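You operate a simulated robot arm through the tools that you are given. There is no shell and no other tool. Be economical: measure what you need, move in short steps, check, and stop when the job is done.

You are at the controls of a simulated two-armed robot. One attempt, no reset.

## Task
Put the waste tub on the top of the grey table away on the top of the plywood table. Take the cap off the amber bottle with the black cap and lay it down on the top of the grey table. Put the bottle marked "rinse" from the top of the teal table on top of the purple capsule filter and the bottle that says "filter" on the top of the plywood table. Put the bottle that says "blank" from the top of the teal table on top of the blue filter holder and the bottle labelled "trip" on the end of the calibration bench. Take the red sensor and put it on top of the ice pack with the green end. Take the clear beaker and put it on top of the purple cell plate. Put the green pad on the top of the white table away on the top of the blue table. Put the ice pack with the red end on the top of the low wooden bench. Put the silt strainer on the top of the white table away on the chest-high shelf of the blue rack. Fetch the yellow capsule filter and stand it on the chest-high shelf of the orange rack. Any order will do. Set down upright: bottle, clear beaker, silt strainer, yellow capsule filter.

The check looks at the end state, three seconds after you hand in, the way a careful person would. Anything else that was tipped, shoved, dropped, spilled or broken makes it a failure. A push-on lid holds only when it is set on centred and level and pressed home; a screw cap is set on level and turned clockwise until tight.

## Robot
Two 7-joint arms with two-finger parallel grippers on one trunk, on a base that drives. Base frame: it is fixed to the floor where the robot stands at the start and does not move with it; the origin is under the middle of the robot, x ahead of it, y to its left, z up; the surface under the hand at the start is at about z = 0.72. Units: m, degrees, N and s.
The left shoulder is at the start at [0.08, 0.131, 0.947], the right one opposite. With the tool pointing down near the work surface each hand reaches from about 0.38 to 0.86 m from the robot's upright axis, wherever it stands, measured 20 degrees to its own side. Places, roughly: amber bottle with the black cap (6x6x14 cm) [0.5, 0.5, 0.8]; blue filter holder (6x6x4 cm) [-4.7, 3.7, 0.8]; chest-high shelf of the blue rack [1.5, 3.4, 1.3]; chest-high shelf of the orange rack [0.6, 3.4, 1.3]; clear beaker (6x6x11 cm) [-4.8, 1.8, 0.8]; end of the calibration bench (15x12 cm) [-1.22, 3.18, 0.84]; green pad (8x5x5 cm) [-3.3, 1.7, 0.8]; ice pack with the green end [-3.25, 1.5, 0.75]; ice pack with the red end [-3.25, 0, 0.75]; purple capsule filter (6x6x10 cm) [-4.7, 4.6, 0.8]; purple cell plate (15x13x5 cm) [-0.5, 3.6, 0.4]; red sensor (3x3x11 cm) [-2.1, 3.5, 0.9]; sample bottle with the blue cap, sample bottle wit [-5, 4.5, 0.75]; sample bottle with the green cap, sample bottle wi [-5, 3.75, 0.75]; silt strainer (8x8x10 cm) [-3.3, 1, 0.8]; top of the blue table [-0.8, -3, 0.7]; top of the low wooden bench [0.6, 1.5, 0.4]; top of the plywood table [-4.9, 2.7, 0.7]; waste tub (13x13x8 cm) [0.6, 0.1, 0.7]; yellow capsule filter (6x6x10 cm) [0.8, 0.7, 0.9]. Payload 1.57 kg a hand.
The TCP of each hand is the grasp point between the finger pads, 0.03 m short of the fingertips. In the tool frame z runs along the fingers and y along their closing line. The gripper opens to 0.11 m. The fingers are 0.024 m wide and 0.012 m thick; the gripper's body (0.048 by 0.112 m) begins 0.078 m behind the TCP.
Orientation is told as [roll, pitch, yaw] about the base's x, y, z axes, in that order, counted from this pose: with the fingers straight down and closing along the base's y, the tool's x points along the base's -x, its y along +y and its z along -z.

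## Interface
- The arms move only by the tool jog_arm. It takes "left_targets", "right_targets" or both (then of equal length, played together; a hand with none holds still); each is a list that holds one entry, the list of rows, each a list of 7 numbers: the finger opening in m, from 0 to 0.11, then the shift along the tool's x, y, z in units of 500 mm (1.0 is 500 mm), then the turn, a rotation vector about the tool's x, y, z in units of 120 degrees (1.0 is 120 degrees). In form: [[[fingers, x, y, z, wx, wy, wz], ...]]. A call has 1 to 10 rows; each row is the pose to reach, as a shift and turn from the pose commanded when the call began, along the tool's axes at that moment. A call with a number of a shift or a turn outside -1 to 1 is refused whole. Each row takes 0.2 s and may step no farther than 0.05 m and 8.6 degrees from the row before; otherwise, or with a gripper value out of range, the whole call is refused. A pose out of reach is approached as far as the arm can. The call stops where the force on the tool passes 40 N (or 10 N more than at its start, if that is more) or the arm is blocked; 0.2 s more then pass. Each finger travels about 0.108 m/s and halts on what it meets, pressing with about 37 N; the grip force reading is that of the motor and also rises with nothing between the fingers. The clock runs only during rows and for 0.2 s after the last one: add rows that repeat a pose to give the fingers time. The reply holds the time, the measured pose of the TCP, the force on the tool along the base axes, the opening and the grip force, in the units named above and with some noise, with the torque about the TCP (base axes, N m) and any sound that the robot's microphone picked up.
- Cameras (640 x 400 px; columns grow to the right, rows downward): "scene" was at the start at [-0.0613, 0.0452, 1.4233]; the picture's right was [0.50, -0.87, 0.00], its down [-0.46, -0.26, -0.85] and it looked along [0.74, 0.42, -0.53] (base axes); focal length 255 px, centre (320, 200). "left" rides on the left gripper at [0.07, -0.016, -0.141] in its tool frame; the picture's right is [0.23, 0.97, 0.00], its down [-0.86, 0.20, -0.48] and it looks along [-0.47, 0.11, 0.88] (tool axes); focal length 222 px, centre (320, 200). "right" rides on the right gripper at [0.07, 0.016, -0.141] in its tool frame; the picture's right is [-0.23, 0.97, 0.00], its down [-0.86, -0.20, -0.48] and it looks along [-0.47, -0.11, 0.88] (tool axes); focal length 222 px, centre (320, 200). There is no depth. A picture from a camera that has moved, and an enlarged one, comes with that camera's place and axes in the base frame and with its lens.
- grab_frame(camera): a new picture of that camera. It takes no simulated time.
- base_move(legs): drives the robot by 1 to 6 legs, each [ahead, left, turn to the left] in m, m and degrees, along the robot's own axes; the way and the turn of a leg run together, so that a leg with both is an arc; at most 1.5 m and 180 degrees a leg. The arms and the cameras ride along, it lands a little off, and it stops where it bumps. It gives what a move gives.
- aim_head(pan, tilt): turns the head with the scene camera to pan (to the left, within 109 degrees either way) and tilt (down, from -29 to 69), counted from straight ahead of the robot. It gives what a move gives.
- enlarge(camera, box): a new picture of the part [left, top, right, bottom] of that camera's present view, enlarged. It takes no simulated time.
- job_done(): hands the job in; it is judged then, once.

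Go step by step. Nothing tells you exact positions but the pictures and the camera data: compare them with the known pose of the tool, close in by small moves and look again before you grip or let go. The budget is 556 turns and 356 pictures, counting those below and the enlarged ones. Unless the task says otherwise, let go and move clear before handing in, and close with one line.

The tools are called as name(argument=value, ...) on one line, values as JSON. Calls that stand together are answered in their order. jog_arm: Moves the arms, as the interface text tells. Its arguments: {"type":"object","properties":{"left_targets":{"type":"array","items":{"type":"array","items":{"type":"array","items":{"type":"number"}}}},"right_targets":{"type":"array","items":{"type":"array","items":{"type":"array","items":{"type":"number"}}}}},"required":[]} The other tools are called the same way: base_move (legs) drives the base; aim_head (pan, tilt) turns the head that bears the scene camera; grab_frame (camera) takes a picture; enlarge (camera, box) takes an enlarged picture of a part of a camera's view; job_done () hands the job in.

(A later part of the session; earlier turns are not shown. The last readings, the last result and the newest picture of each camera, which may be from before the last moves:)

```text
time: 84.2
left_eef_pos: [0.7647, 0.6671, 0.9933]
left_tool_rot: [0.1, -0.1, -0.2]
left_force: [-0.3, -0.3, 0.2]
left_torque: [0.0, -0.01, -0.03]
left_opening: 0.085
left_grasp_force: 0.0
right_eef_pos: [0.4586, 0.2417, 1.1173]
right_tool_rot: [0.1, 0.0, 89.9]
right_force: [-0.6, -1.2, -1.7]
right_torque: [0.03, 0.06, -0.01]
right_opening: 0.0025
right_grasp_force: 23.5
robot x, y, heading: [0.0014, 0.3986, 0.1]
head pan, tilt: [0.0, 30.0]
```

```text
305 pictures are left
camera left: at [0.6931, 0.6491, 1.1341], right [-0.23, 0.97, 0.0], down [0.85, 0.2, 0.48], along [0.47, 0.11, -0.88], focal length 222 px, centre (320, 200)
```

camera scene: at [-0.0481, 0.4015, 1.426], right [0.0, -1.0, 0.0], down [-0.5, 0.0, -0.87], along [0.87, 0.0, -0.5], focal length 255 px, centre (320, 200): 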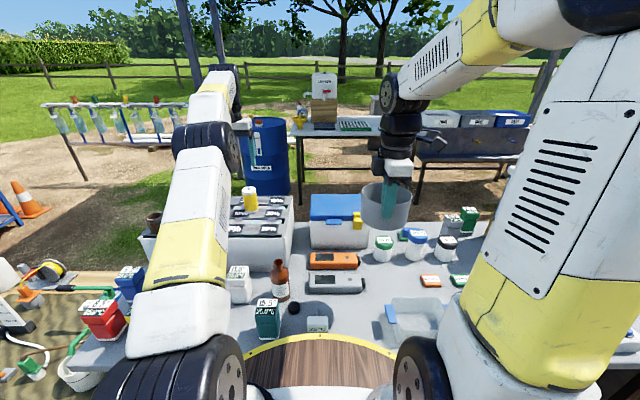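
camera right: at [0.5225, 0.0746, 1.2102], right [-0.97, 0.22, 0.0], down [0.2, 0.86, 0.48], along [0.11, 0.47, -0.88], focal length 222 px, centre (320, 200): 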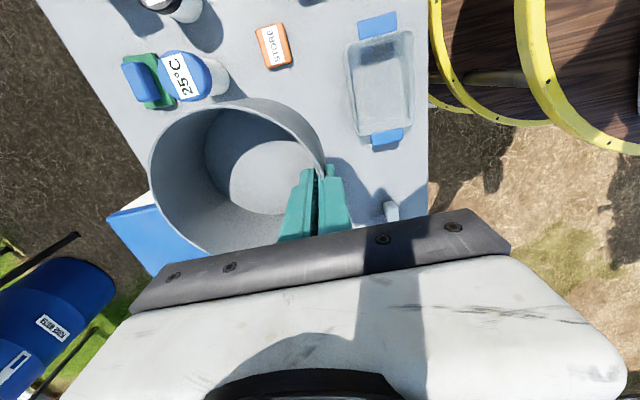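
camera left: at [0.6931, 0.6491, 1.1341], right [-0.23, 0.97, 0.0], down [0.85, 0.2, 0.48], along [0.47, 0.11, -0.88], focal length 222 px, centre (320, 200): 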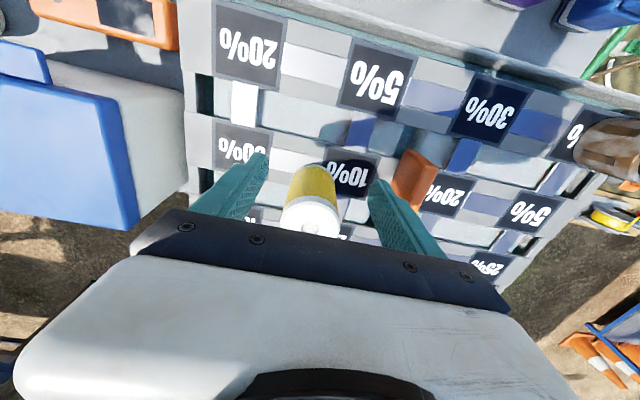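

jog_arm(left_targets=[[[0.085, 0, 0, 0.09, 0, 0, 0], [0.085, 0, 0, 0.176, 0, 0, 0], [0.085, -0.04, 0, 0.176, 0, 0, 0], [0.085, -0.082, 0, 0.176, 0, 0, 0]]])

grab_frame(camera="left")

```text
time: 84.8
left_eef_pos: [0.7639, 0.6664, 0.9163]
left_tool_rot: [0.1, -0.1, -0.1]
left_force: [-2.3, -0.1, 3.5]
left_torque: [-0.21, 0.13, -0.14]
left_opening: 0.085
left_grasp_force: 0.4
right_eef_pos: [0.4589, 0.2419, 1.1177]
right_tool_rot: [0.2, 0.1, 89.9]
right_force: [0.1, 0.0, -0.6]
right_torque: [0.0, 0.03, 0.03]
right_opening: 0.0026
right_grasp_force: 24.0
robot x, y, heading: [0.003, 0.3955, -0.1]
head pan, tilt: [0.0, 30.0]
stopped in row 3 (left hand): the force on the tool passed its limit at 198 N (the readings are from after the stop); the commanded pose is now the measured one
```

```text
304 pictures are left
camera left: at [0.6939, 0.6499, 1.0567], right [-0.23, 0.97, 0.0], down [0.86, 0.2, 0.48], along [0.47, 0.11, -0.88], focal length 222 px, centre (320, 200)
```

left: 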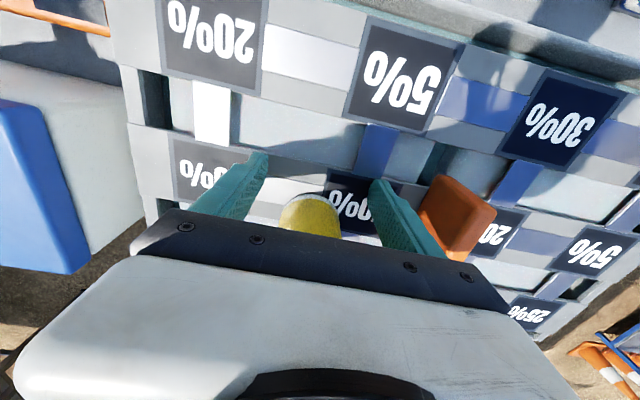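

jog_arm(left_targets=[[[0.085, 0, 0, -0.03, 0, 0, 0], [0.085, 0, 0, -0.06, 0, 0, 0]]])

enlarge(camera="scene", box=[150, 120, 330, 260])

grab_frame(camera="left")

```text
time: 85.4
left_eef_pos: [0.7647, 0.6665, 0.9433]
left_tool_rot: [0.0, -0.1, -0.1]
left_force: [0.2, -0.2, -0.6]
left_torque: [-0.01, 0.0, -0.03]
left_opening: 0.0849
left_grasp_force: 0.1
right_eef_pos: [0.4601, 0.243, 1.1175]
right_tool_rot: [0.1, 0.0, 89.9]
right_force: [0.0, 0.5, -1.8]
right_torque: [-0.01, 0.12, -0.04]
right_opening: 0.0026
right_grasp_force: 23.9
robot x, y, heading: [-0.0016, 0.4, -0.2]
head pan, tilt: [0.0, 30.0]
```

```text
2.86 times, centred on (240, 190) of scene
camera zoom: at [-0.0477, 0.4014, 1.426], right [0.0, -1.0, 0.0], down [-0.5, 0.0, -0.87], along [0.87, 0.0, -0.5], focal length 729 px, centre (549, 229)
```

zoom: 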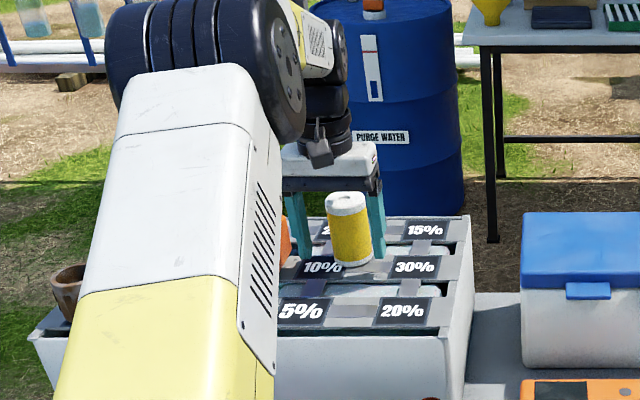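

```text
302 pictures are left
camera left: at [0.6942, 0.6505, 1.0853], right [-0.23, 0.97, 0.0], down [0.86, 0.2, 0.48], along [0.47, 0.11, -0.88], focal length 222 px, centre (320, 200)
```

left: 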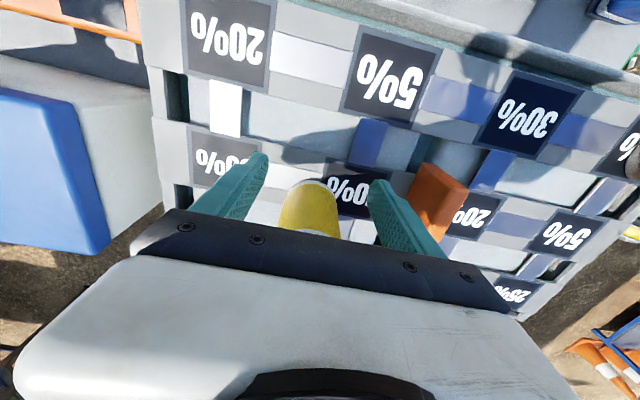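

jog_arm(left_targets=[[[0.085, 0, 0, 0.016, 0, 0, 0], [0.085, -0.03, 0.004, 0.016, 0, 0, 0], [0.085, -0.06, 0.004, 0.016, 0, 0, 0], [0.085, -0.085, 0.004, 0.016, 0, 0, 0]]])

enlarge(camera="scene", box=[150, 120, 330, 260])

grab_frame(camera="left")

```text
time: 86.4
left_eef_pos: [0.8066, 0.6693, 0.936]
left_tool_rot: [-0.1, 0.0, -0.1]
left_force: [-0.2, 0.8, 0.2]
left_torque: [0.0, -0.01, 0.0]
left_opening: 0.0849
left_grasp_force: 0.0
right_eef_pos: [0.4585, 0.2418, 1.1176]
right_tool_rot: [0.0, 0.1, 90.0]
right_force: [0.4, -0.7, -0.9]
right_torque: [0.02, 0.03, 0.0]
right_opening: 0.0025
right_grasp_force: 24.0
robot x, y, heading: [0.0024, 0.3993, -0.3]
head pan, tilt: [0.0, 30.0]
```

```text
2.86 times, centred on (240, 190) of scene
camera zoom: at [-0.0481, 0.4014, 1.426], right [0.0, -1.0, 0.0], down [-0.5, 0.0, -0.87], along [0.87, 0.0, -0.5], focal length 729 px, centre (549, 229)
```

zoom: 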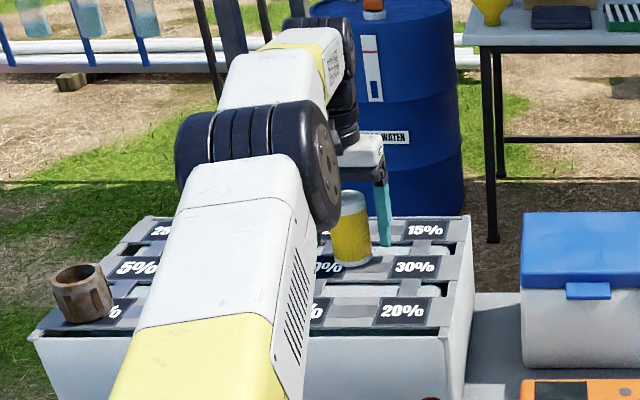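

```text
300 pictures are left
camera left: at [0.736, 0.6519, 1.0778], right [-0.23, 0.97, 0.0], down [0.86, 0.2, 0.48], along [0.47, 0.11, -0.88], focal length 222 px, centre (320, 200)
```

left: 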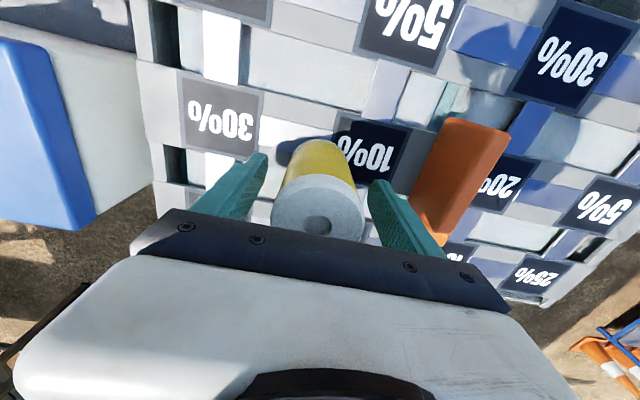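

jog_arm(left_targets=[[[0.06, 0, 0, 0, 0, 0, 0], [0.045, 0, 0, 0, 0, 0, 0], [0.045, 0, 0, 0, 0, 0, 0], [0.045, 0, 0, -0.04, 0, 0, 0], [0.045, 0, 0, -0.1, 0, 0, 0]]])

grab_frame(camera="left")

```text
time: 87.6
left_eef_pos: [0.8063, 0.6673, 0.9846]
left_tool_rot: [0.1, -0.1, -0.2]
left_force: [0.2, -0.2, -0.6]
left_torque: [-0.01, 0.01, 0.03]
left_opening: 0.0504
left_grasp_force: 36.5
left hand out of reach, approached as far as the arm can: row 5
right_eef_pos: [0.4592, 0.2422, 1.1173]
right_tool_rot: [0.1, 0.0, 89.9]
right_force: [-0.2, -0.6, -1.2]
right_torque: [0.01, 0.05, -0.01]
right_opening: 0.0023
right_grasp_force: 23.9
robot x, y, heading: [0.0004, 0.4008, -0.6]
head pan, tilt: [0.0, 30.0]
```

```text
299 pictures are left
camera left: at [0.7342, 0.6507, 1.1273], right [-0.23, 0.97, 0.0], down [0.86, 0.2, 0.48], along [0.47, 0.11, -0.88], focal length 222 px, centre (320, 200)
```

left: 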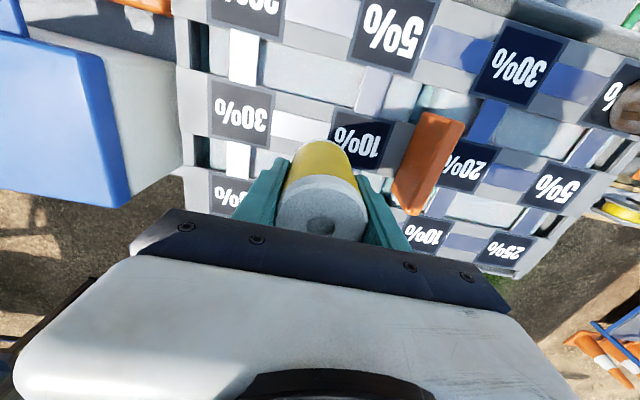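

jog_arm(left_targets=[[[0.045, 0.06, 0, -0.05, 0, 0, 0], [0.045, 0.13, 0.02, -0.1, 0, 0, 0], [0.045, 0.2, 0.05, -0.15, 0, 0, 0], [0.045, 0.28, 0.08, -0.19, 0, 0, 0], [0.045, 0.36, 0.11, -0.23, 0, 0, 0], [0.045, 0.44, 0.14, -0.27, 0, 0, 0], [0.045, 0.52, 0.17, -0.31, 0, 0, 0], [0.045, 0.6, 0.2, -0.34, 0, 0, 0]]])

aim_head(pan=75, tilt=25)

grab_frame(camera="scene")

```text
time: 89.4
left_eef_pos: [0.5067, 0.7688, 1.1543]
left_tool_rot: [-0.1, -0.1, -0.2]
left_force: [0.4, -0.4, -0.3]
left_torque: [0.0, 0.05, 0.0]
left_opening: 0.0502
left_grasp_force: 36.9
right_eef_pos: [0.4596, 0.2416, 1.1168]
right_tool_rot: [0.1, 0.0, 89.9]
right_force: [0.9, -0.4, -1.7]
right_torque: [0.02, 0.1, -0.02]
right_opening: 0.0024
right_grasp_force: 24.1
robot x, y, heading: [0.0003, 0.4007, -0.2]
head pan, tilt: [0.0, 30.0]
```

```text
time: 90.9
left_eef_pos: [0.5066, 0.7675, 1.1546]
left_tool_rot: [0.1, 0.1, 0.0]
left_force: [0.5, 0.4, -0.2]
left_torque: [0.03, 0.0, 0.01]
left_opening: 0.05
left_grasp_force: 36.2
right_eef_pos: [0.4592, 0.243, 1.1173]
right_tool_rot: [0.1, 0.0, 89.9]
right_force: [0.1, 0.4, -1.7]
right_torque: [0.01, 0.04, 0.01]
right_opening: 0.0023
right_grasp_force: 24.1
robot x, y, heading: [-0.001, 0.3975, -0.2]
head pan, tilt: [75.0, 25.0]
```

```text
298 pictures are left
camera scene: at [-0.1142, 0.4906, 1.434], right [0.96, -0.26, 0.0], down [-0.11, -0.41, -0.91], along [0.24, 0.87, -0.42], focal length 255 px, centre (320, 200)
```

scene: 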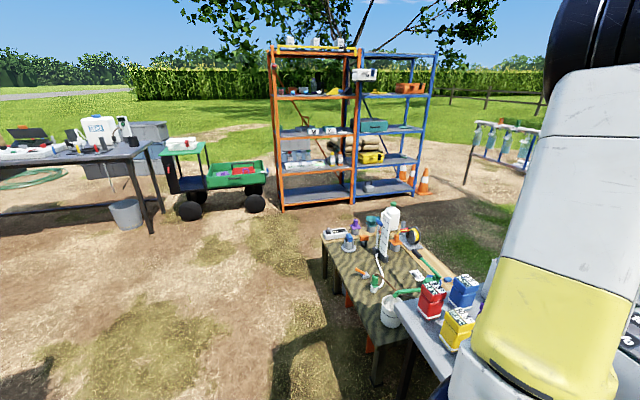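

jog_arm(left_targets=[[[0.045, 0.03, -0.04, 0.07, 0, 0, 0], [0.045, 0.07, -0.08, 0.14, 0, 0, 0], [0.045, 0.1, -0.12, 0.21, 0, 0, 0], [0.045, 0.13, -0.15, 0.28, 0, 0, 0], [0.045, 0.165, -0.18, 0.34, 0, 0, 0], [0.045, 0.194, -0.216, 0.4, 0, 0, 0]]])

grab_frame(camera="left")

```text
time: 92.3
left_eef_pos: [0.408, 0.6614, 0.9542]
left_tool_rot: [0.1, -0.1, -0.1]
left_force: [-1.4, -0.2, -0.7]
left_torque: [0.05, 0.01, -0.01]
left_opening: 0.0504
left_grasp_force: 37.0
right_eef_pos: [0.4583, 0.2427, 1.1171]
right_tool_rot: [0.0, 0.0, 89.8]
right_force: [0.4, -0.5, -0.9]
right_torque: [0.0, 0.03, 0.01]
right_opening: 0.0023
right_grasp_force: 24.2
robot x, y, heading: [-0.0017, 0.4013, -0.3]
head pan, tilt: [75.0, 25.0]
```

```text
297 pictures are left
camera left: at [0.337, 0.6449, 1.0959], right [-0.23, 0.97, 0.0], down [0.85, 0.2, 0.48], along [0.47, 0.11, -0.88], focal length 222 px, centre (320, 200)
```

left: 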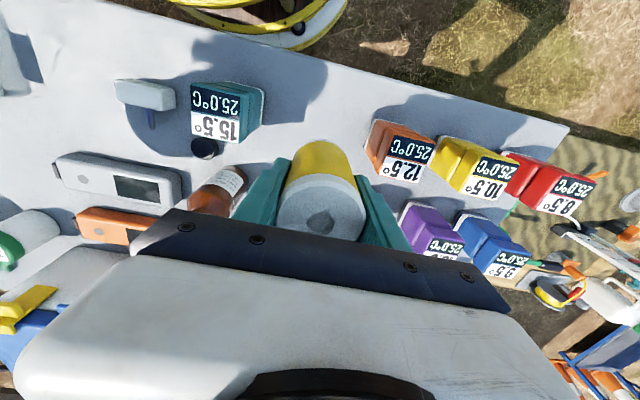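

jog_arm(left_targets=[[[0.045, 0, 0, 0.09, 0, 0, 0], [0.045, 0, 0, 0.18, 0, 0, 0], [0.045, 0, 0, 0.27, 0, 0, 0], [0.045, 0, 0, 0.34, 0, 0, 0], [0.045, 0, 0, 0.356, 0, 0, 0], [0.045, 0, 0, 0.364, 0, 0, 0], [0.045, 0, 0, 0.37, 0, 0, 0], [0.045, 0, 0, 0.374, 0, 0, 0], [0.045, 0, 0, 0.378, 0, 0, 0], [0.045, 0, 0, 0.382, 0, 0, 0]]])

grab_frame(camera="left")

```text
time: 94.5
left_eef_pos: [0.4082, 0.6606, 0.7653]
left_tool_rot: [0.0, -0.1, -0.1]
left_force: [1.6, 5.7, 26.8]
left_torque: [0.12, -0.03, 0.02]
left_opening: 0.0497
left_grasp_force: 37.0
right_eef_pos: [0.4593, 0.2407, 1.1178]
right_tool_rot: [0.0, 0.0, 89.9]
right_force: [-0.2, 0.4, -1.2]
right_torque: [0.04, 0.04, 0.03]
right_opening: 0.0025
right_grasp_force: 24.0
robot x, y, heading: [-0.0002, 0.3999, -0.2]
head pan, tilt: [75.0, 25.0]
```

```text
296 pictures are left
camera left: at [0.3373, 0.6436, 0.906], right [-0.23, 0.97, 0.0], down [0.85, 0.2, 0.48], along [0.47, 0.11, -0.88], focal length 222 px, centre (320, 200)
```

left: 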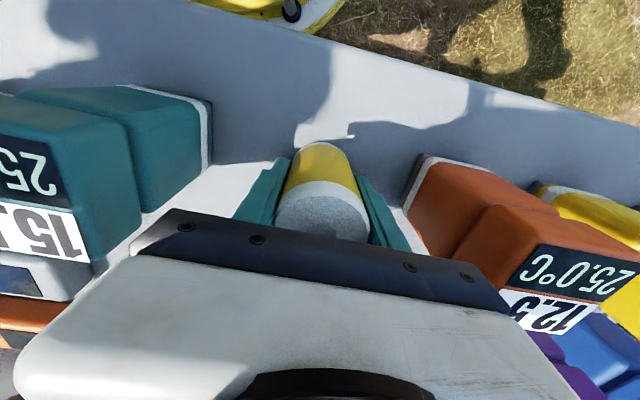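

jog_arm(left_targets=[[[0.055, 0, 0, -0.004, 0, 0, 0], [0.075, 0, 0, -0.004, 0, 0, 0], [0.075, 0, 0, -0.02, 0, 0, 0], [0.075, 0, 0, -0.1, 0, 0, 0], [0.075, 0, 0, -0.19, 0, 0, 0], [0.075, 0, 0, -0.28, 0, 0, 0], [0.075, 0, 0, -0.37, 0, 0, 0], [0.075, 0, 0, -0.46, 0, 0, 0], [0.075, 0, 0, -0.55, 0, 0, 0]]])

grab_frame(camera="left")

```text
time: 96.5
left_eef_pos: [0.4088, 0.6619, 1.0392]
left_tool_rot: [0.0, 0.0, -0.2]
left_force: [0.2, -0.1, -0.7]
left_torque: [-0.03, 0.03, -0.02]
left_opening: 0.0749
left_grasp_force: 0.1
right_eef_pos: [0.46, 0.2422, 1.1171]
right_tool_rot: [0.1, 0.0, 89.9]
right_force: [-0.2, 0.5, -2.1]
right_torque: [-0.01, 0.08, -0.02]
right_opening: 0.0025
right_grasp_force: 24.5
robot x, y, heading: [-0.0037, 0.399, -0.1]
head pan, tilt: [75.0, 25.0]
```

```text
295 pictures are left
camera left: at [0.338, 0.6451, 1.1814], right [-0.23, 0.97, 0.0], down [0.86, 0.2, 0.48], along [0.47, 0.11, -0.88], focal length 222 px, centre (320, 200)
```

left: 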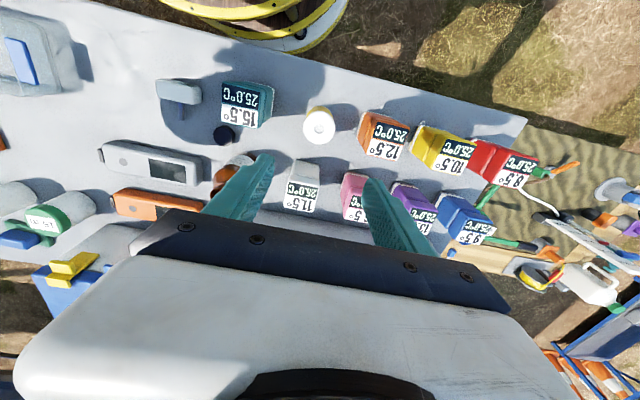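

base_move(legs=[[-0.32, 0, 0]])

jog_arm(left_targets=[[[0.08, -0.06, 0, 0.02, 0, -0.065, 0], [0.08, -0.12, 0, 0.06, 0, -0.13, 0], [0.08, -0.18, 0, 0.1, 0, -0.195, 0], [0.08, -0.24, 0, 0.15, 0, -0.26, 0], [0.08, -0.3, 0, 0.2, 0, -0.325, 0], [0.08, -0.35, 0, 0.26, 0, -0.39, 0], [0.08, -0.4, 0, 0.32, 0, -0.455, 0], [0.08, -0.41, 0, 0.38, 0, -0.5, 0]]])

grab_frame(camera="left")

```text
time: 98.7
left_eef_pos: [0.0863, 0.662, 1.0388]
left_tool_rot: [0.1, -0.1, -0.5]
left_force: [-0.1, 0.0, 0.4]
left_torque: [0.01, -0.02, -0.02]
left_opening: 0.0748
left_grasp_force: 0.1
right_eef_pos: [0.1348, 0.2407, 1.1179]
right_tool_rot: [0.1, -0.1, 89.7]
right_force: [0.7, -0.3, -2.5]
right_torque: [0.03, 0.09, 0.0]
right_opening: 0.0023
right_grasp_force: 23.8
robot x, y, heading: [-0.3227, 0.399, -0.6]
head pan, tilt: [75.0, 25.0]
```

```text
time: 100.5
left_eef_pos: [0.2901, 0.6592, 0.8493]
left_tool_rot: [0.1, -60.1, -0.4]
left_force: [-0.1, -0.6, 0.1]
left_torque: [0.01, -0.02, 0.02]
left_opening: 0.0798
left_grasp_force: 0.1
right_eef_pos: [0.1334, 0.2421, 1.1176]
right_tool_rot: [0.0, 0.1, 89.4]
right_force: [0.1, 0.3, -1.1]
right_torque: [0.02, 0.02, -0.02]
right_opening: 0.0024
right_grasp_force: 24.4
robot x, y, heading: [-0.3228, 0.3991, -0.2]
head pan, tilt: [75.0, 25.0]
```

```text
294 pictures are left
camera left: at [0.1312, 0.6437, 0.8594], right [-0.11, 0.97, -0.2], down [0.01, 0.2, 0.98], along [0.99, 0.1, -0.03], focal length 222 px, centre (320, 200)
```

left: 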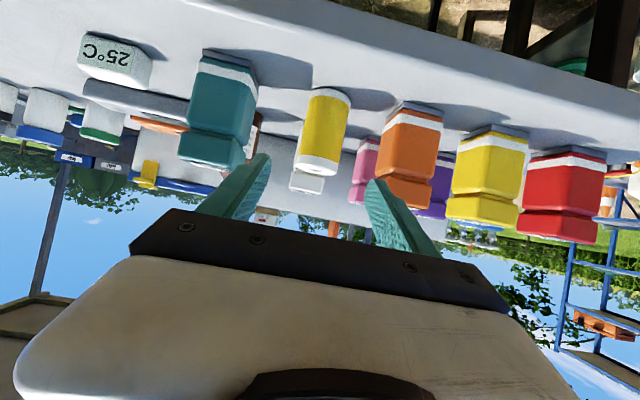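

jog_arm(left_targets=[[[0.08, 0.003, 0.004, 0.08, 0, 0, 0], [0.08, 0.006, 0.004, 0.16, 0, 0, 0], [0.08, 0.009, 0.004, 0.22, 0, 0, 0], [0.08, 0.012, 0.004, 0.275, 0, 0, 0]]])

grab_frame(camera="left")

```text
time: 101.5
left_eef_pos: [0.4081, 0.6609, 0.7726]
left_tool_rot: [-0.1, -60.0, -0.4]
left_force: [-0.4, -0.2, 0.2]
left_torque: [0.02, 0.02, 0.0]
left_opening: 0.0799
left_grasp_force: 0.0
right_eef_pos: [0.1341, 0.2418, 1.1176]
right_tool_rot: [0.0, 0.0, 89.6]
right_force: [-0.4, -0.1, -0.6]
right_torque: [0.0, 0.05, 0.0]
right_opening: 0.0023
right_grasp_force: 24.1
robot x, y, heading: [-0.3246, 0.4012, -0.7]
head pan, tilt: [75.0, 25.0]
```

```text
293 pictures are left
camera left: at [0.2498, 0.646, 0.7835], right [-0.11, 0.97, -0.2], down [0.01, 0.2, 0.98], along [0.99, 0.1, -0.03], focal length 222 px, centre (320, 200)
```

left: 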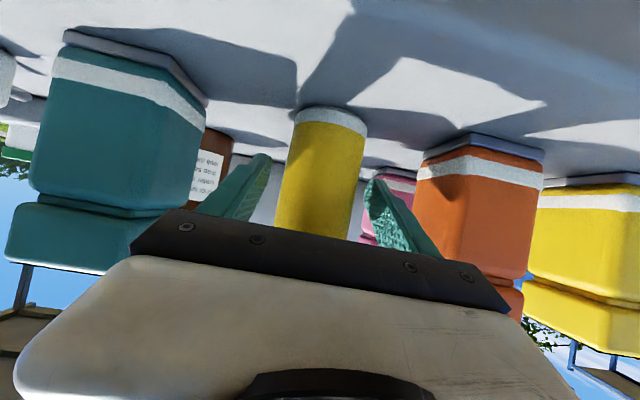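

jog_arm(left_targets=[[[0.06, 0, 0, 0, 0, 0, 0], [0.045, 0, 0, 0, 0, 0, 0], [0.04, 0, 0, 0, 0, 0, 0], [0.04, -0.04, 0, -0.023, 0, 0, 0], [0.04, -0.12, 0, -0.069, 0, 0, 0], [0.04, -0.2, 0, -0.115, 0, 0, 0], [0.04, -0.28, 0, -0.161, 0, 0, 0], [0.04, -0.36, 0, -0.208, 0, 0, 0], [0.04, -0.44, 0, -0.254, 0, 0, 0], [0.04, -0.52, 0, -0.3, 0, 0, 0]]])

grab_frame(camera="left")

```text
time: 103.7
left_eef_pos: [0.4079, 0.6622, 1.0778]
left_tool_rot: [-0.1, -59.9, -0.4]
left_force: [0.7, 0.5, -1.0]
left_torque: [0.03, 0.0, 0.01]
left_opening: 0.0496
left_grasp_force: 36.7
right_eef_pos: [0.136, 0.2414, 1.1171]
right_tool_rot: [0.1, 0.1, 89.6]
right_force: [0.1, 1.4, -1.5]
right_torque: [-0.01, 0.08, 0.02]
right_opening: 0.0022
right_grasp_force: 23.7
robot x, y, heading: [-0.3226, 0.4055, -0.5]
head pan, tilt: [75.0, 25.0]
```

```text
292 pictures are left
camera left: at [0.2489, 0.646, 1.0875], right [-0.11, 0.97, -0.2], down [0.01, 0.2, 0.98], along [0.99, 0.1, -0.04], focal length 222 px, centre (320, 200)
```

left: 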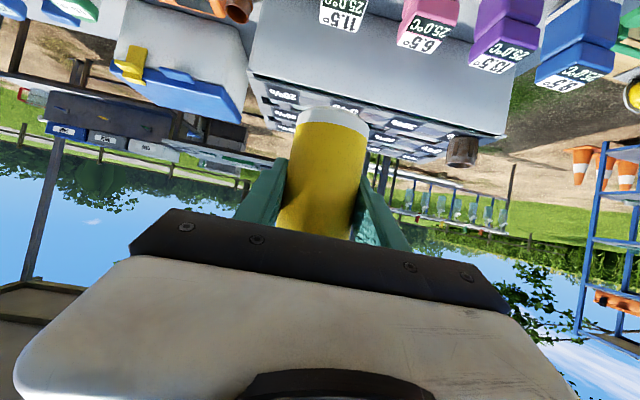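

base_move(legs=[[-0.05, 1.0, 0], [0, 0.65, 0], [0, 0, 90]])

aim_head(pan=-20, tilt=15)

grab_frame(camera="scene")

```text
time: 116.1
left_eef_pos: [-0.6335, 2.8168, 1.0766]
left_tool_rot: [0.0, -59.9, 91.0]
left_force: [-0.1, -0.4, -1.1]
left_torque: [-0.01, 0.01, 0.02]
left_opening: 0.0496
left_grasp_force: 36.8
right_eef_pos: [-0.2048, 2.555, 1.1179]
right_tool_rot: [0.0, 0.0, -178.9]
right_force: [-0.1, 0.1, -1.8]
right_torque: [-0.07, 0.04, -0.01]
right_opening: 0.0027
right_grasp_force: 24.2
robot x, y, heading: [-0.3555, 2.0946, 91.1]
head pan, tilt: [75.0, 25.0]
```

```text
time: 117.8
left_eef_pos: [-0.6328, 2.8174, 1.0768]
left_tool_rot: [0.0, -60.0, 91.0]
left_force: [0.5, -0.3, -0.5]
left_torque: [-0.02, 0.01, -0.01]
left_opening: 0.0495
left_grasp_force: 36.8
right_eef_pos: [-0.2059, 2.555, 1.1179]
right_tool_rot: [0.1, 0.0, -178.9]
right_force: [-0.3, -0.3, -2.0]
right_torque: [-0.02, -0.01, 0.0]
right_opening: 0.0023
right_grasp_force: 23.5
robot x, y, heading: [-0.3524, 2.0966, 91.0]
head pan, tilt: [-20.0, 15.0]
```

```text
291 pictures are left
camera scene: at [-0.3214, 2.0428, 1.4502], right [0.95, -0.33, 0.0], down [-0.08, -0.24, -0.97], along [0.31, 0.91, -0.26], focal length 255 px, centre (320, 200)
```

scene: 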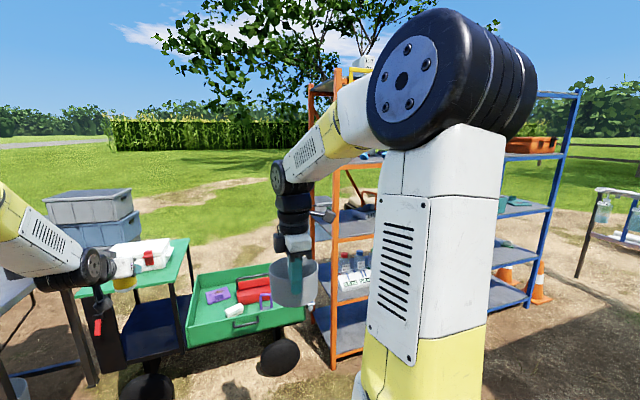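

base_move(legs=[[0.2, -0.3, 0], [0, -0.55, 0]])

aim_head(pan=5, tilt=8)

grab_frame(camera="scene")

```text
time: 121.7
left_eef_pos: [-0.0485, 3.0529, 1.0747]
left_tool_rot: [0.0, -59.8, 88.1]
left_force: [1.4, 0.2, -1.4]
left_torque: [-0.02, 0.02, 0.0]
left_opening: 0.0493
left_grasp_force: 36.9
right_eef_pos: [0.363, 2.769, 1.1171]
right_tool_rot: [0.2, -0.1, 178.2]
right_force: [-0.4, -0.7, -0.9]
right_torque: [-0.07, 0.02, 0.0]
right_opening: 0.0024
right_grasp_force: 23.8
robot x, y, heading: [0.1918, 2.3164, 87.8]
head pan, tilt: [-20.0, 15.0]
stopped in leg 2: the robot was blocked; the commanded pose is now the measured one
```

```text
time: 122.6
left_eef_pos: [-0.0498, 3.0534, 1.075]
left_tool_rot: [0.1, -60.0, 88.1]
left_force: [0.6, -0.3, -0.5]
left_torque: [-0.03, -0.01, 0.01]
left_opening: 0.0495
left_grasp_force: 36.7
right_eef_pos: [0.364, 2.7685, 1.1151]
right_tool_rot: [0.1, 0.0, 178.2]
right_force: [-0.3, 0.5, -1.0]
right_torque: [-0.08, 0.01, 0.03]
right_opening: 0.0024
right_grasp_force: 24.0
robot x, y, heading: [0.1925, 2.317, 88.1]
head pan, tilt: [5.0, 8.0]
```

```text
290 pictures are left
camera scene: at [0.1817, 2.2697, 1.4616], right [1.0, 0.05, 0.0], down [0.01, -0.14, -0.99], along [-0.05, 0.99, -0.14], focal length 255 px, centre (320, 200)
```

scene: 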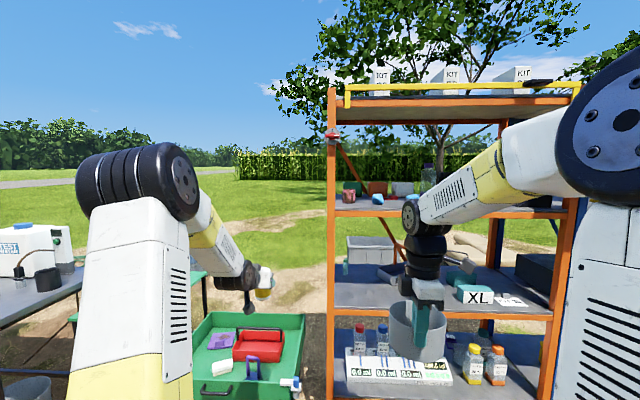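

aim_head(pan=-109, tilt=35)

grab_frame(camera="scene")

```text
time: 124.5
left_eef_pos: [-0.0501, 3.0533, 1.0757]
left_tool_rot: [0.1, -59.9, 88.0]
left_force: [-0.3, 0.6, -0.4]
left_torque: [0.0, -0.01, 0.02]
left_opening: 0.0494
left_grasp_force: 36.8
right_eef_pos: [0.3626, 2.7697, 1.116]
right_tool_rot: [0.2, 0.0, 178.1]
right_force: [-0.4, 0.0, -0.8]
right_torque: [-0.06, 0.01, -0.02]
right_opening: 0.0024
right_grasp_force: 23.8
robot x, y, heading: [0.1894, 2.3183, 88.0]
head pan, tilt: [-108.9, 35.0]
```

```text
289 pictures are left
camera scene: at [0.2688, 2.1459, 1.4183], right [-0.36, -0.93, 0.0], down [-0.54, 0.2, -0.82], along [0.77, -0.29, -0.57], focal length 255 px, centre (320, 200)
```

scene: 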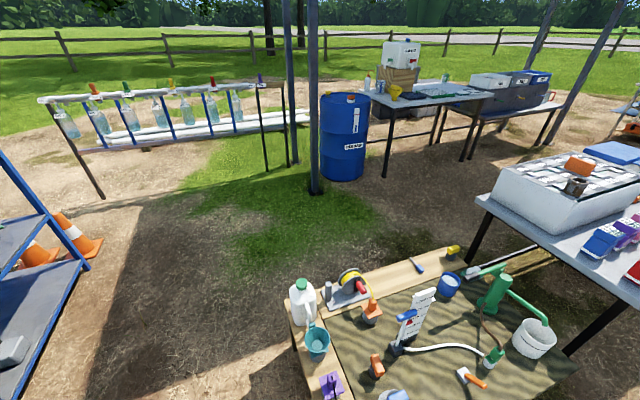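

jog_arm(left_targets=[[[0.04, -0.05, 0, -0.05, 0, 0, 0], [0.04, -0.1, 0, -0.12, 0, 0, 0], [0.04, -0.13, 0, -0.2, 0, 0, 0], [0.04, -0.15, 0, -0.28, 0, 0, 0], [0.04, -0.18, 0, -0.36, 0, 0, 0], [0.04, -0.2, 0, -0.44, 0, 0, 0]]])

aim_head(pan=5, tilt=10)

grab_frame(camera="scene")

```text
time: 126.1
left_eef_pos: [0.0113, 2.9247, 1.2587]
left_tool_rot: [-2.6, -58.8, 82.8]
left_force: [-0.5, 1.1, -1.9]
left_torque: [0.03, 0.0, -0.03]
left_opening: 0.0494
left_grasp_force: 36.7
left hand out of reach, approached as far as the arm can: row 4
right_eef_pos: [0.3626, 2.7707, 1.1173]
right_tool_rot: [0.4, -0.1, 178.1]
right_force: [-0.7, 0.4, -2.0]
right_torque: [-0.06, -0.04, 0.0]
right_opening: 0.0023
right_grasp_force: 23.6
robot x, y, heading: [0.1885, 2.3121, 87.9]
head pan, tilt: [-108.9, 35.0]
stopped in row 6 (left hand): the arm was blocked; the commanded pose is now the measured one
```

```text
time: 128.1
left_eef_pos: [0.012, 2.9246, 1.2594]
left_tool_rot: [-2.5, -58.9, 82.6]
left_force: [0.3, -0.3, -1.1]
left_torque: [-0.01, 0.01, 0.03]
left_opening: 0.0494
left_grasp_force: 37.0
right_eef_pos: [0.363, 2.7703, 1.1157]
right_tool_rot: [0.2, 0.0, 178.1]
right_force: [-0.1, 0.4, -0.5]
right_torque: [-0.02, 0.03, 0.0]
right_opening: 0.0023
right_grasp_force: 24.4
robot x, y, heading: [0.1905, 2.3154, 88.2]
head pan, tilt: [5.0, 10.0]
```

```text
288 pictures are left
camera scene: at [0.1817, 2.2701, 1.4583], right [1.0, 0.05, 0.0], down [0.01, -0.17, -0.98], along [-0.05, 0.98, -0.17], focal length 255 px, centre (320, 200)
```

scene: 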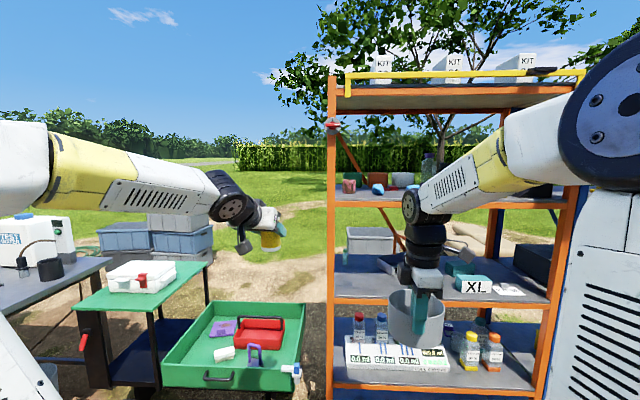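

base_move(legs=[[0.14, 0, 2], [0, -0.32, 0]])

grab_frame(camera="scene")

grab_frame(camera="left")

```text
time: 131.1
left_eef_pos: [0.3069, 3.0576, 1.2582]
left_tool_rot: [-2.4, -58.8, 84.6]
left_force: [-0.1, 0.2, -1.1]
left_torque: [-0.02, -0.05, 0.02]
left_opening: 0.0493
left_grasp_force: 37.6
right_eef_pos: [0.6619, 2.915, 1.1169]
right_tool_rot: [0.2, 0.0, -179.9]
right_force: [-0.2, -0.1, -1.1]
right_torque: [-0.06, 0.03, -0.01]
right_opening: 0.0023
right_grasp_force: 24.2
robot x, y, heading: [0.507, 2.4543, 89.9]
head pan, tilt: [5.0, 10.0]
```

```text
287 pictures are left
camera scene: at [0.4978, 2.4091, 1.4583], right [1.0, 0.09, 0.0], down [0.02, -0.17, -0.98], along [-0.09, 0.98, -0.17], focal length 255 px, centre (320, 200)
```

scene: 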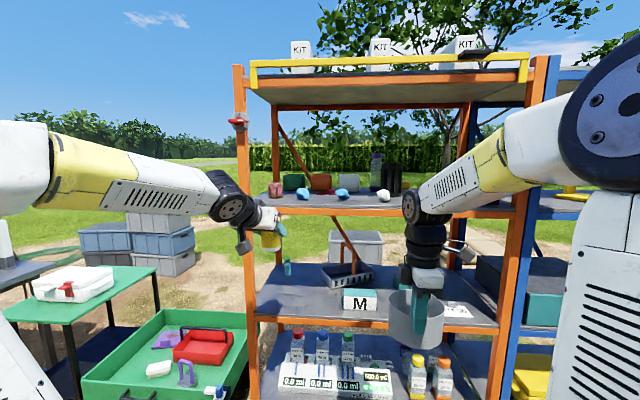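

```text
286 pictures are left
camera left: at [0.3007, 2.8995, 1.2732], right [-0.98, 0.01, -0.22], down [-0.22, 0.06, 0.97], along [0.02, 1.0, -0.06], focal length 222 px, centre (320, 200)
```

left: 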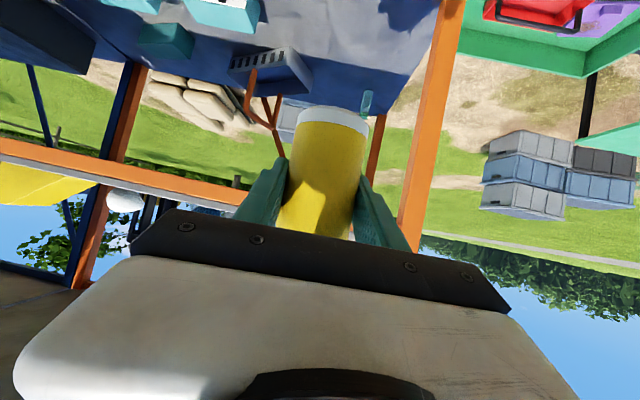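

jog_arm(left_targets=[[[0.04, -0.06, -0.03, -0.03, -0.005, -0.003, 0], [0.04, -0.12, -0.07, -0.06, -0.01, -0.005, 0], [0.04, -0.18, -0.11, -0.09, -0.015, -0.008, 0], [0.04, -0.238, -0.146, -0.122, -0.02, -0.01, 0]]])

aim_head(pan=10, tilt=5)

grab_frame(camera="scene")

grab_frame(camera="left")

```text
time: 132.1
left_eef_pos: [0.3775, 3.0594, 1.3927]
left_tool_rot: [-0.1, -59.9, 84.7]
left_force: [0.2, -0.9, -0.3]
left_torque: [0.03, -0.02, 0.0]
left_opening: 0.0494
left_grasp_force: 36.7
right_eef_pos: [0.6624, 2.9145, 1.1171]
right_tool_rot: [0.0, -0.1, -180.0]
right_force: [-0.2, 0.0, -1.0]
right_torque: [-0.06, 0.02, -0.01]
right_opening: 0.0026
right_grasp_force: 24.2
robot x, y, heading: [0.5045, 2.4576, 90.1]
head pan, tilt: [5.0, 10.0]
```

```text
time: 132.8
left_eef_pos: [0.3779, 3.0589, 1.393]
left_tool_rot: [-0.1, -59.9, 84.5]
left_force: [0.5, 0.0, -0.9]
left_torque: [-0.01, 0.01, 0.03]
left_opening: 0.0492
left_grasp_force: 37.1
right_eef_pos: [0.6627, 2.9144, 1.1159]
right_tool_rot: [0.1, 0.0, -179.9]
right_force: [0.0, -0.1, -0.9]
right_torque: [-0.09, 0.0, -0.03]
right_opening: 0.0024
right_grasp_force: 24.2
robot x, y, heading: [0.5072, 2.4548, 90.0]
head pan, tilt: [10.0, 5.0]
```

```text
285 pictures are left
camera scene: at [0.4901, 2.4069, 1.4664], right [0.98, 0.17, 0.0], down [0.02, -0.09, -1.0], along [-0.17, 0.98, -0.09], focal length 255 px, centre (320, 200)
```

scene: 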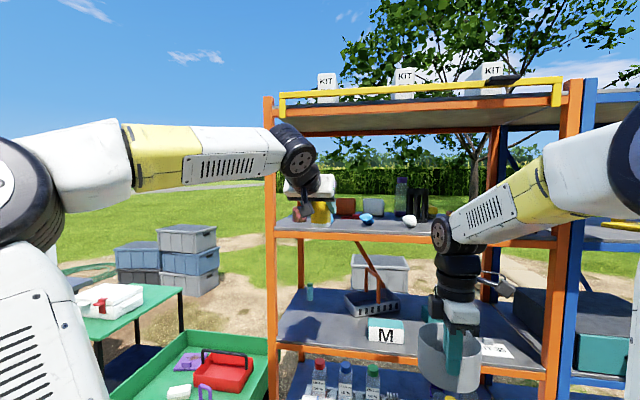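

```text
284 pictures are left
camera left: at [0.3773, 2.9004, 1.4035], right [-0.98, -0.02, -0.2], down [-0.2, 0.03, 0.98], along [-0.01, 1.0, -0.04], focal length 222 px, centre (320, 200)
```

left: 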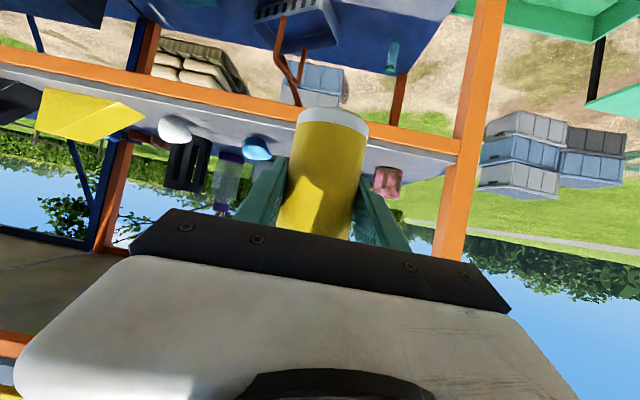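

base_move(legs=[[0.1, 0, 0]])

jog_arm(left_targets=[[[0.04, -0.025, 0, 0.043, 0, 0, 0], [0.04, -0.05, 0, 0.087, 0, 0, 0], [0.04, -0.08, 0, 0.13, 0, 0, 0], [0.04, -0.105, 0, 0.19, 0, 0, 0]]])

grab_frame(camera="left")

grab_frame(camera="scene")

```text
time: 133.9
left_eef_pos: [0.3759, 3.1593, 1.3923]
left_tool_rot: [-0.1, -60.0, 84.8]
left_force: [1.1, 0.2, -1.0]
left_torque: [0.01, -0.01, 0.02]
left_opening: 0.0494
left_grasp_force: 36.7
right_eef_pos: [0.6621, 3.0152, 1.1171]
right_tool_rot: [0.1, 0.0, -179.9]
right_force: [0.7, -0.4, -0.5]
right_torque: [-0.04, 0.0, 0.02]
right_opening: 0.0022
right_grasp_force: 24.1
robot x, y, heading: [0.5041, 2.5578, 90.0]
head pan, tilt: [10.0, 5.0]
```

```text
time: 134.9
left_eef_pos: [0.3862, 3.2655, 1.3944]
left_tool_rot: [-0.1, -60.2, 84.6]
left_force: [1.6, -0.8, 5.8]
left_torque: [-0.04, 0.06, 0.02]
left_opening: 0.0495
left_grasp_force: 36.6
right_eef_pos: [0.6626, 3.0142, 1.1161]
right_tool_rot: [0.1, 0.1, -180.0]
right_force: [0.0, 1.1, -2.4]
right_torque: [-0.05, 0.02, 0.0]
right_opening: 0.0023
right_grasp_force: 24.0
robot x, y, heading: [0.5034, 2.5601, 89.8]
head pan, tilt: [10.0, 5.0]
```

```text
283 pictures are left
camera left: at [0.3875, 3.1083, 1.4044], right [-0.98, -0.02, -0.2], down [-0.2, 0.03, 0.98], along [-0.01, 1.0, -0.03], focal length 222 px, centre (320, 200)
```

left: 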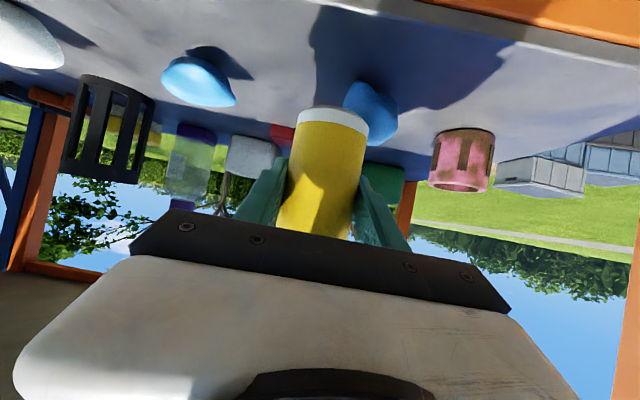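

```text
282 pictures are left
camera scene: at [0.4902, 2.507, 1.4664], right [0.98, 0.17, 0.0], down [0.02, -0.09, -1.0], along [-0.17, 0.98, -0.09], focal length 255 px, centre (320, 200)
```

scene: 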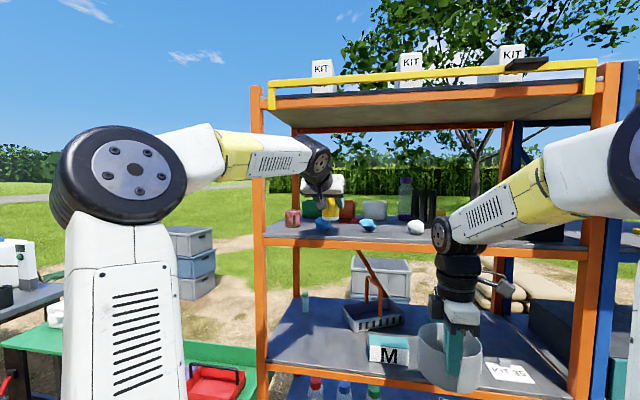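

jog_arm(left_targets=[[[0.04, 0.005, -0.056, -0.008, 0, 0, 0], [0.04, 0.01, -0.112, -0.017, 0, 0, 0], [0.04, 0.01, -0.112, -0.017, 0, 0, 0]]])

grab_frame(camera="left")

```text
time: 135.7
left_eef_pos: [0.4423, 3.2522, 1.3916]
left_tool_rot: [-0.1, -59.9, 84.7]
left_force: [0.2, -0.2, -0.5]
left_torque: [0.02, 0.03, -0.04]
left_opening: 0.0495
left_grasp_force: 36.7
right_eef_pos: [0.6622, 3.0149, 1.1166]
right_tool_rot: [0.1, 0.0, -179.8]
right_force: [0.4, 0.0, -0.8]
right_torque: [-0.09, 0.03, 0.01]
right_opening: 0.0023
right_grasp_force: 23.5
robot x, y, heading: [0.5087, 2.5526, 89.8]
head pan, tilt: [10.0, 5.0]
```

```text
281 pictures are left
camera left: at [0.4424, 3.0943, 1.4021], right [-0.98, -0.02, -0.2], down [-0.2, 0.03, 0.98], along [-0.01, 1.0, -0.04], focal length 222 px, centre (320, 200)
```

left: 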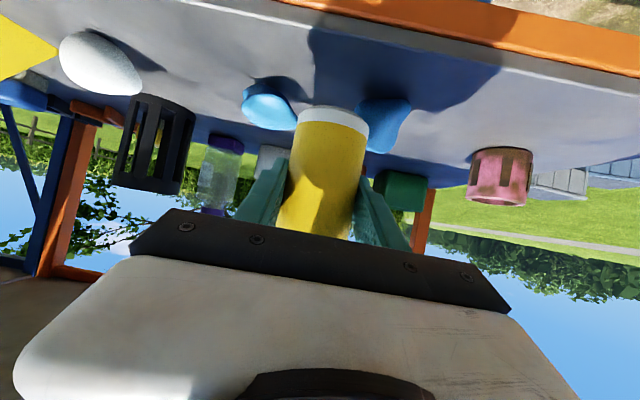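

jog_arm(left_targets=[[[0.04, 0.036, -0.016, 0.01, 0, 0, 0], [0.04, 0.06, -0.016, 0.024, 0, 0, 0], [0.04, 0.068, -0.016, 0.03, 0, 0, 0], [0.04, 0.074, -0.016, 0.033, 0, 0, 0], [0.04, 0.08, -0.016, 0.036, 0, 0, 0], [0.04, 0.086, -0.016, 0.039, 0, 0, 0]]])

grab_frame(camera="left")

```text
time: 137.1
left_eef_pos: [0.447, 3.2457, 1.3494]
left_tool_rot: [-0.3, -60.5, 85.0]
left_force: [-12.8, -1.0, 35.6]
left_torque: [0.21, 0.05, -0.05]
left_opening: 0.0496
left_grasp_force: 37.2
right_eef_pos: [0.6609, 3.0135, 1.1172]
right_tool_rot: [0.1, 0.0, -179.9]
right_force: [-0.1, 0.3, -1.6]
right_torque: [-0.05, 0.01, 0.01]
right_opening: 0.0024
right_grasp_force: 23.9
robot x, y, heading: [0.5059, 2.5589, 90.0]
head pan, tilt: [10.0, 5.0]
```

```text
280 pictures are left
camera left: at [0.4485, 3.0881, 1.3585], right [-0.98, -0.02, -0.2], down [-0.2, 0.02, 0.98], along [-0.02, 1.0, -0.03], focal length 222 px, centre (320, 200)
```

left: 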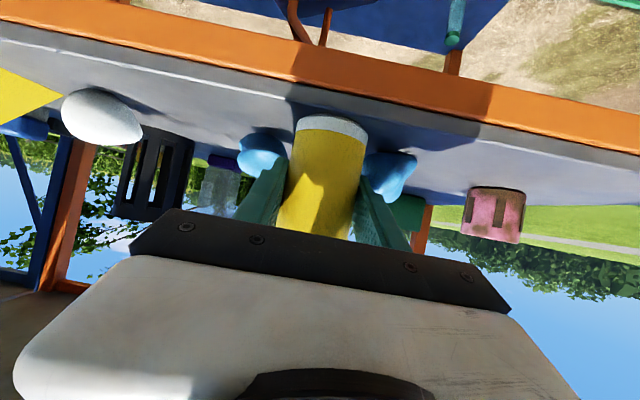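

jog_arm(left_targets=[[[0.05, -0.006, 0, -0.003, 0, 0, 0], [0.068, -0.006, 0, -0.003, 0, 0, 0], [0.07, -0.006, 0, -0.003, 0, 0, 0], [0.07, -0.006, 0, -0.03, 0, 0, 0], [0.07, -0.006, 0, -0.07, 0, 0, 0], [0.07, -0.006, 0, -0.12, 0, 0, 0], [0.07, -0.006, 0, -0.2, 0, 0, 0], [0.07, -0.006, 0, -0.28, 0, 0, 0]]])

grab_frame(camera="left")

```text
time: 138.9
left_eef_pos: [0.4383, 3.1287, 1.4152]
left_tool_rot: [-0.2, -59.9, 84.9]
left_force: [0.5, 0.9, -0.3]
left_torque: [0.01, 0.03, 0.02]
left_opening: 0.0702
left_grasp_force: 0.1
right_eef_pos: [0.6628, 3.0152, 1.1168]
right_tool_rot: [0.3, 0.0, -180.0]
right_force: [0.8, 0.9, -1.8]
right_torque: [-0.12, 0.01, -0.03]
right_opening: 0.0025
right_grasp_force: 23.9
robot x, y, heading: [0.5061, 2.5552, 89.6]
head pan, tilt: [10.0, 5.0]
```

```text
279 pictures are left
camera left: at [0.4388, 2.9707, 1.4258], right [-0.98, -0.02, -0.2], down [-0.2, 0.03, 0.98], along [-0.01, 1.0, -0.04], focal length 222 px, centre (320, 200)
```

left: 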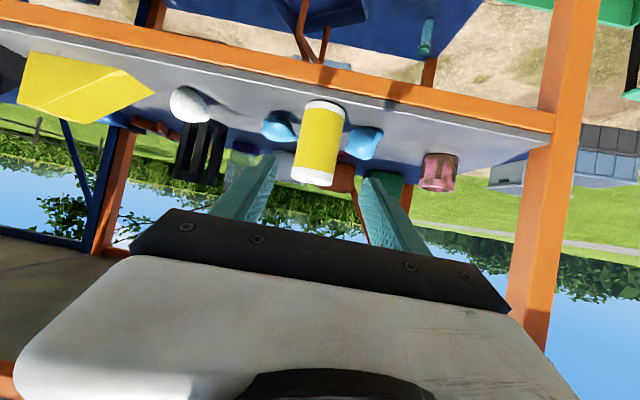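

base_move(legs=[[-0.15, 0, 0], [0, 0.8, 0]])

jog_arm(left_targets=[[[0.08, 0.04, 0.03, -0.02, 0, 0.07, 0], [0.08, 0.08, 0.06, -0.04, 0, 0.14, 0], [0.08, 0.12, 0.1, -0.06, 0, 0.21, 0], [0.08, 0.16, 0.14, -0.08, 0, 0.28, 0], [0.08, 0.2, 0.18, -0.1, 0, 0.35, 0], [0.08, 0.24, 0.22, -0.11, 0, 0.42, 0], [0.08, 0.28, 0.26, -0.12, 0, 0.49, 0], [0.08, 0.32, 0.3, -0.12, 0, 0.5, 0]]])

aim_head(pan=50, tilt=15)

grab_frame(camera="scene")

```text
time: 144.2
left_eef_pos: [-0.3684, 2.9783, 1.4141]
left_tool_rot: [-0.1, -59.9, 84.7]
left_force: [-0.4, 0.1, 1.0]
left_torque: [0.01, 0.05, -0.01]
left_opening: 0.0698
left_grasp_force: 0.1
right_eef_pos: [-0.1453, 2.8653, 1.1159]
right_tool_rot: [0.1, 0.0, -179.9]
right_force: [-0.1, 0.8, -0.3]
right_torque: [-0.08, 0.04, 0.0]
right_opening: 0.0025
right_grasp_force: 23.7
robot x, y, heading: [-0.3023, 2.4059, 90.0]
head pan, tilt: [10.0, 5.0]
```

```text
time: 146.0
left_eef_pos: [-0.5302, 2.8629, 1.3071]
left_tool_rot: [0.0, 0.1, 84.6]
left_force: [-0.6, 0.0, -0.7]
left_torque: [0.01, 0.03, 0.0]
left_opening: 0.0799
left_grasp_force: 0.0
right_eef_pos: [-0.1451, 2.8649, 1.1165]
right_tool_rot: [0.1, 0.0, -179.9]
right_force: [0.1, -0.3, -0.5]
right_torque: [-0.09, 0.02, -0.01]
right_opening: 0.0023
right_grasp_force: 23.7
robot x, y, heading: [-0.3007, 2.4045, 89.9]
head pan, tilt: [10.0, 5.0]
```

```text
time: 147.1
left_eef_pos: [-0.5286, 2.8614, 1.3073]
left_tool_rot: [-0.1, 0.0, 84.6]
left_force: [-0.1, 1.3, -0.6]
left_torque: [-0.01, 0.03, -0.03]
left_opening: 0.0799
left_grasp_force: 0.0
right_eef_pos: [-0.145, 2.8652, 1.1182]
right_tool_rot: [0.2, -0.1, -179.8]
right_force: [-0.7, 0.1, -1.7]
right_torque: [-0.04, 0.04, 0.0]
right_opening: 0.0024
right_grasp_force: 23.7
robot x, y, heading: [-0.2997, 2.404, 89.9]
head pan, tilt: [50.0, 15.0]
```

```text
278 pictures are left
camera scene: at [-0.3728, 2.327, 1.4502], right [0.64, 0.77, 0.0], down [0.2, -0.17, -0.97], along [-0.74, 0.62, -0.26], focal length 255 px, centre (320, 200)
```

scene: 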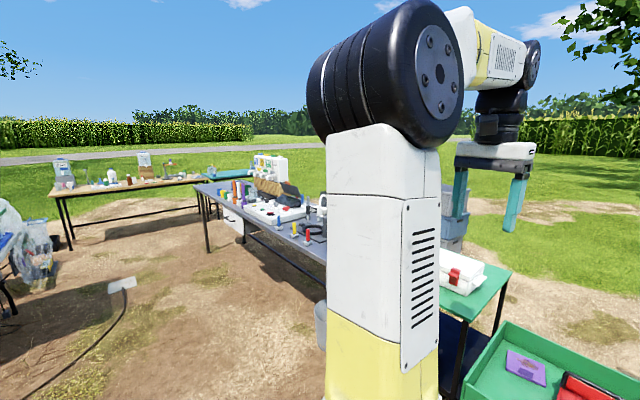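

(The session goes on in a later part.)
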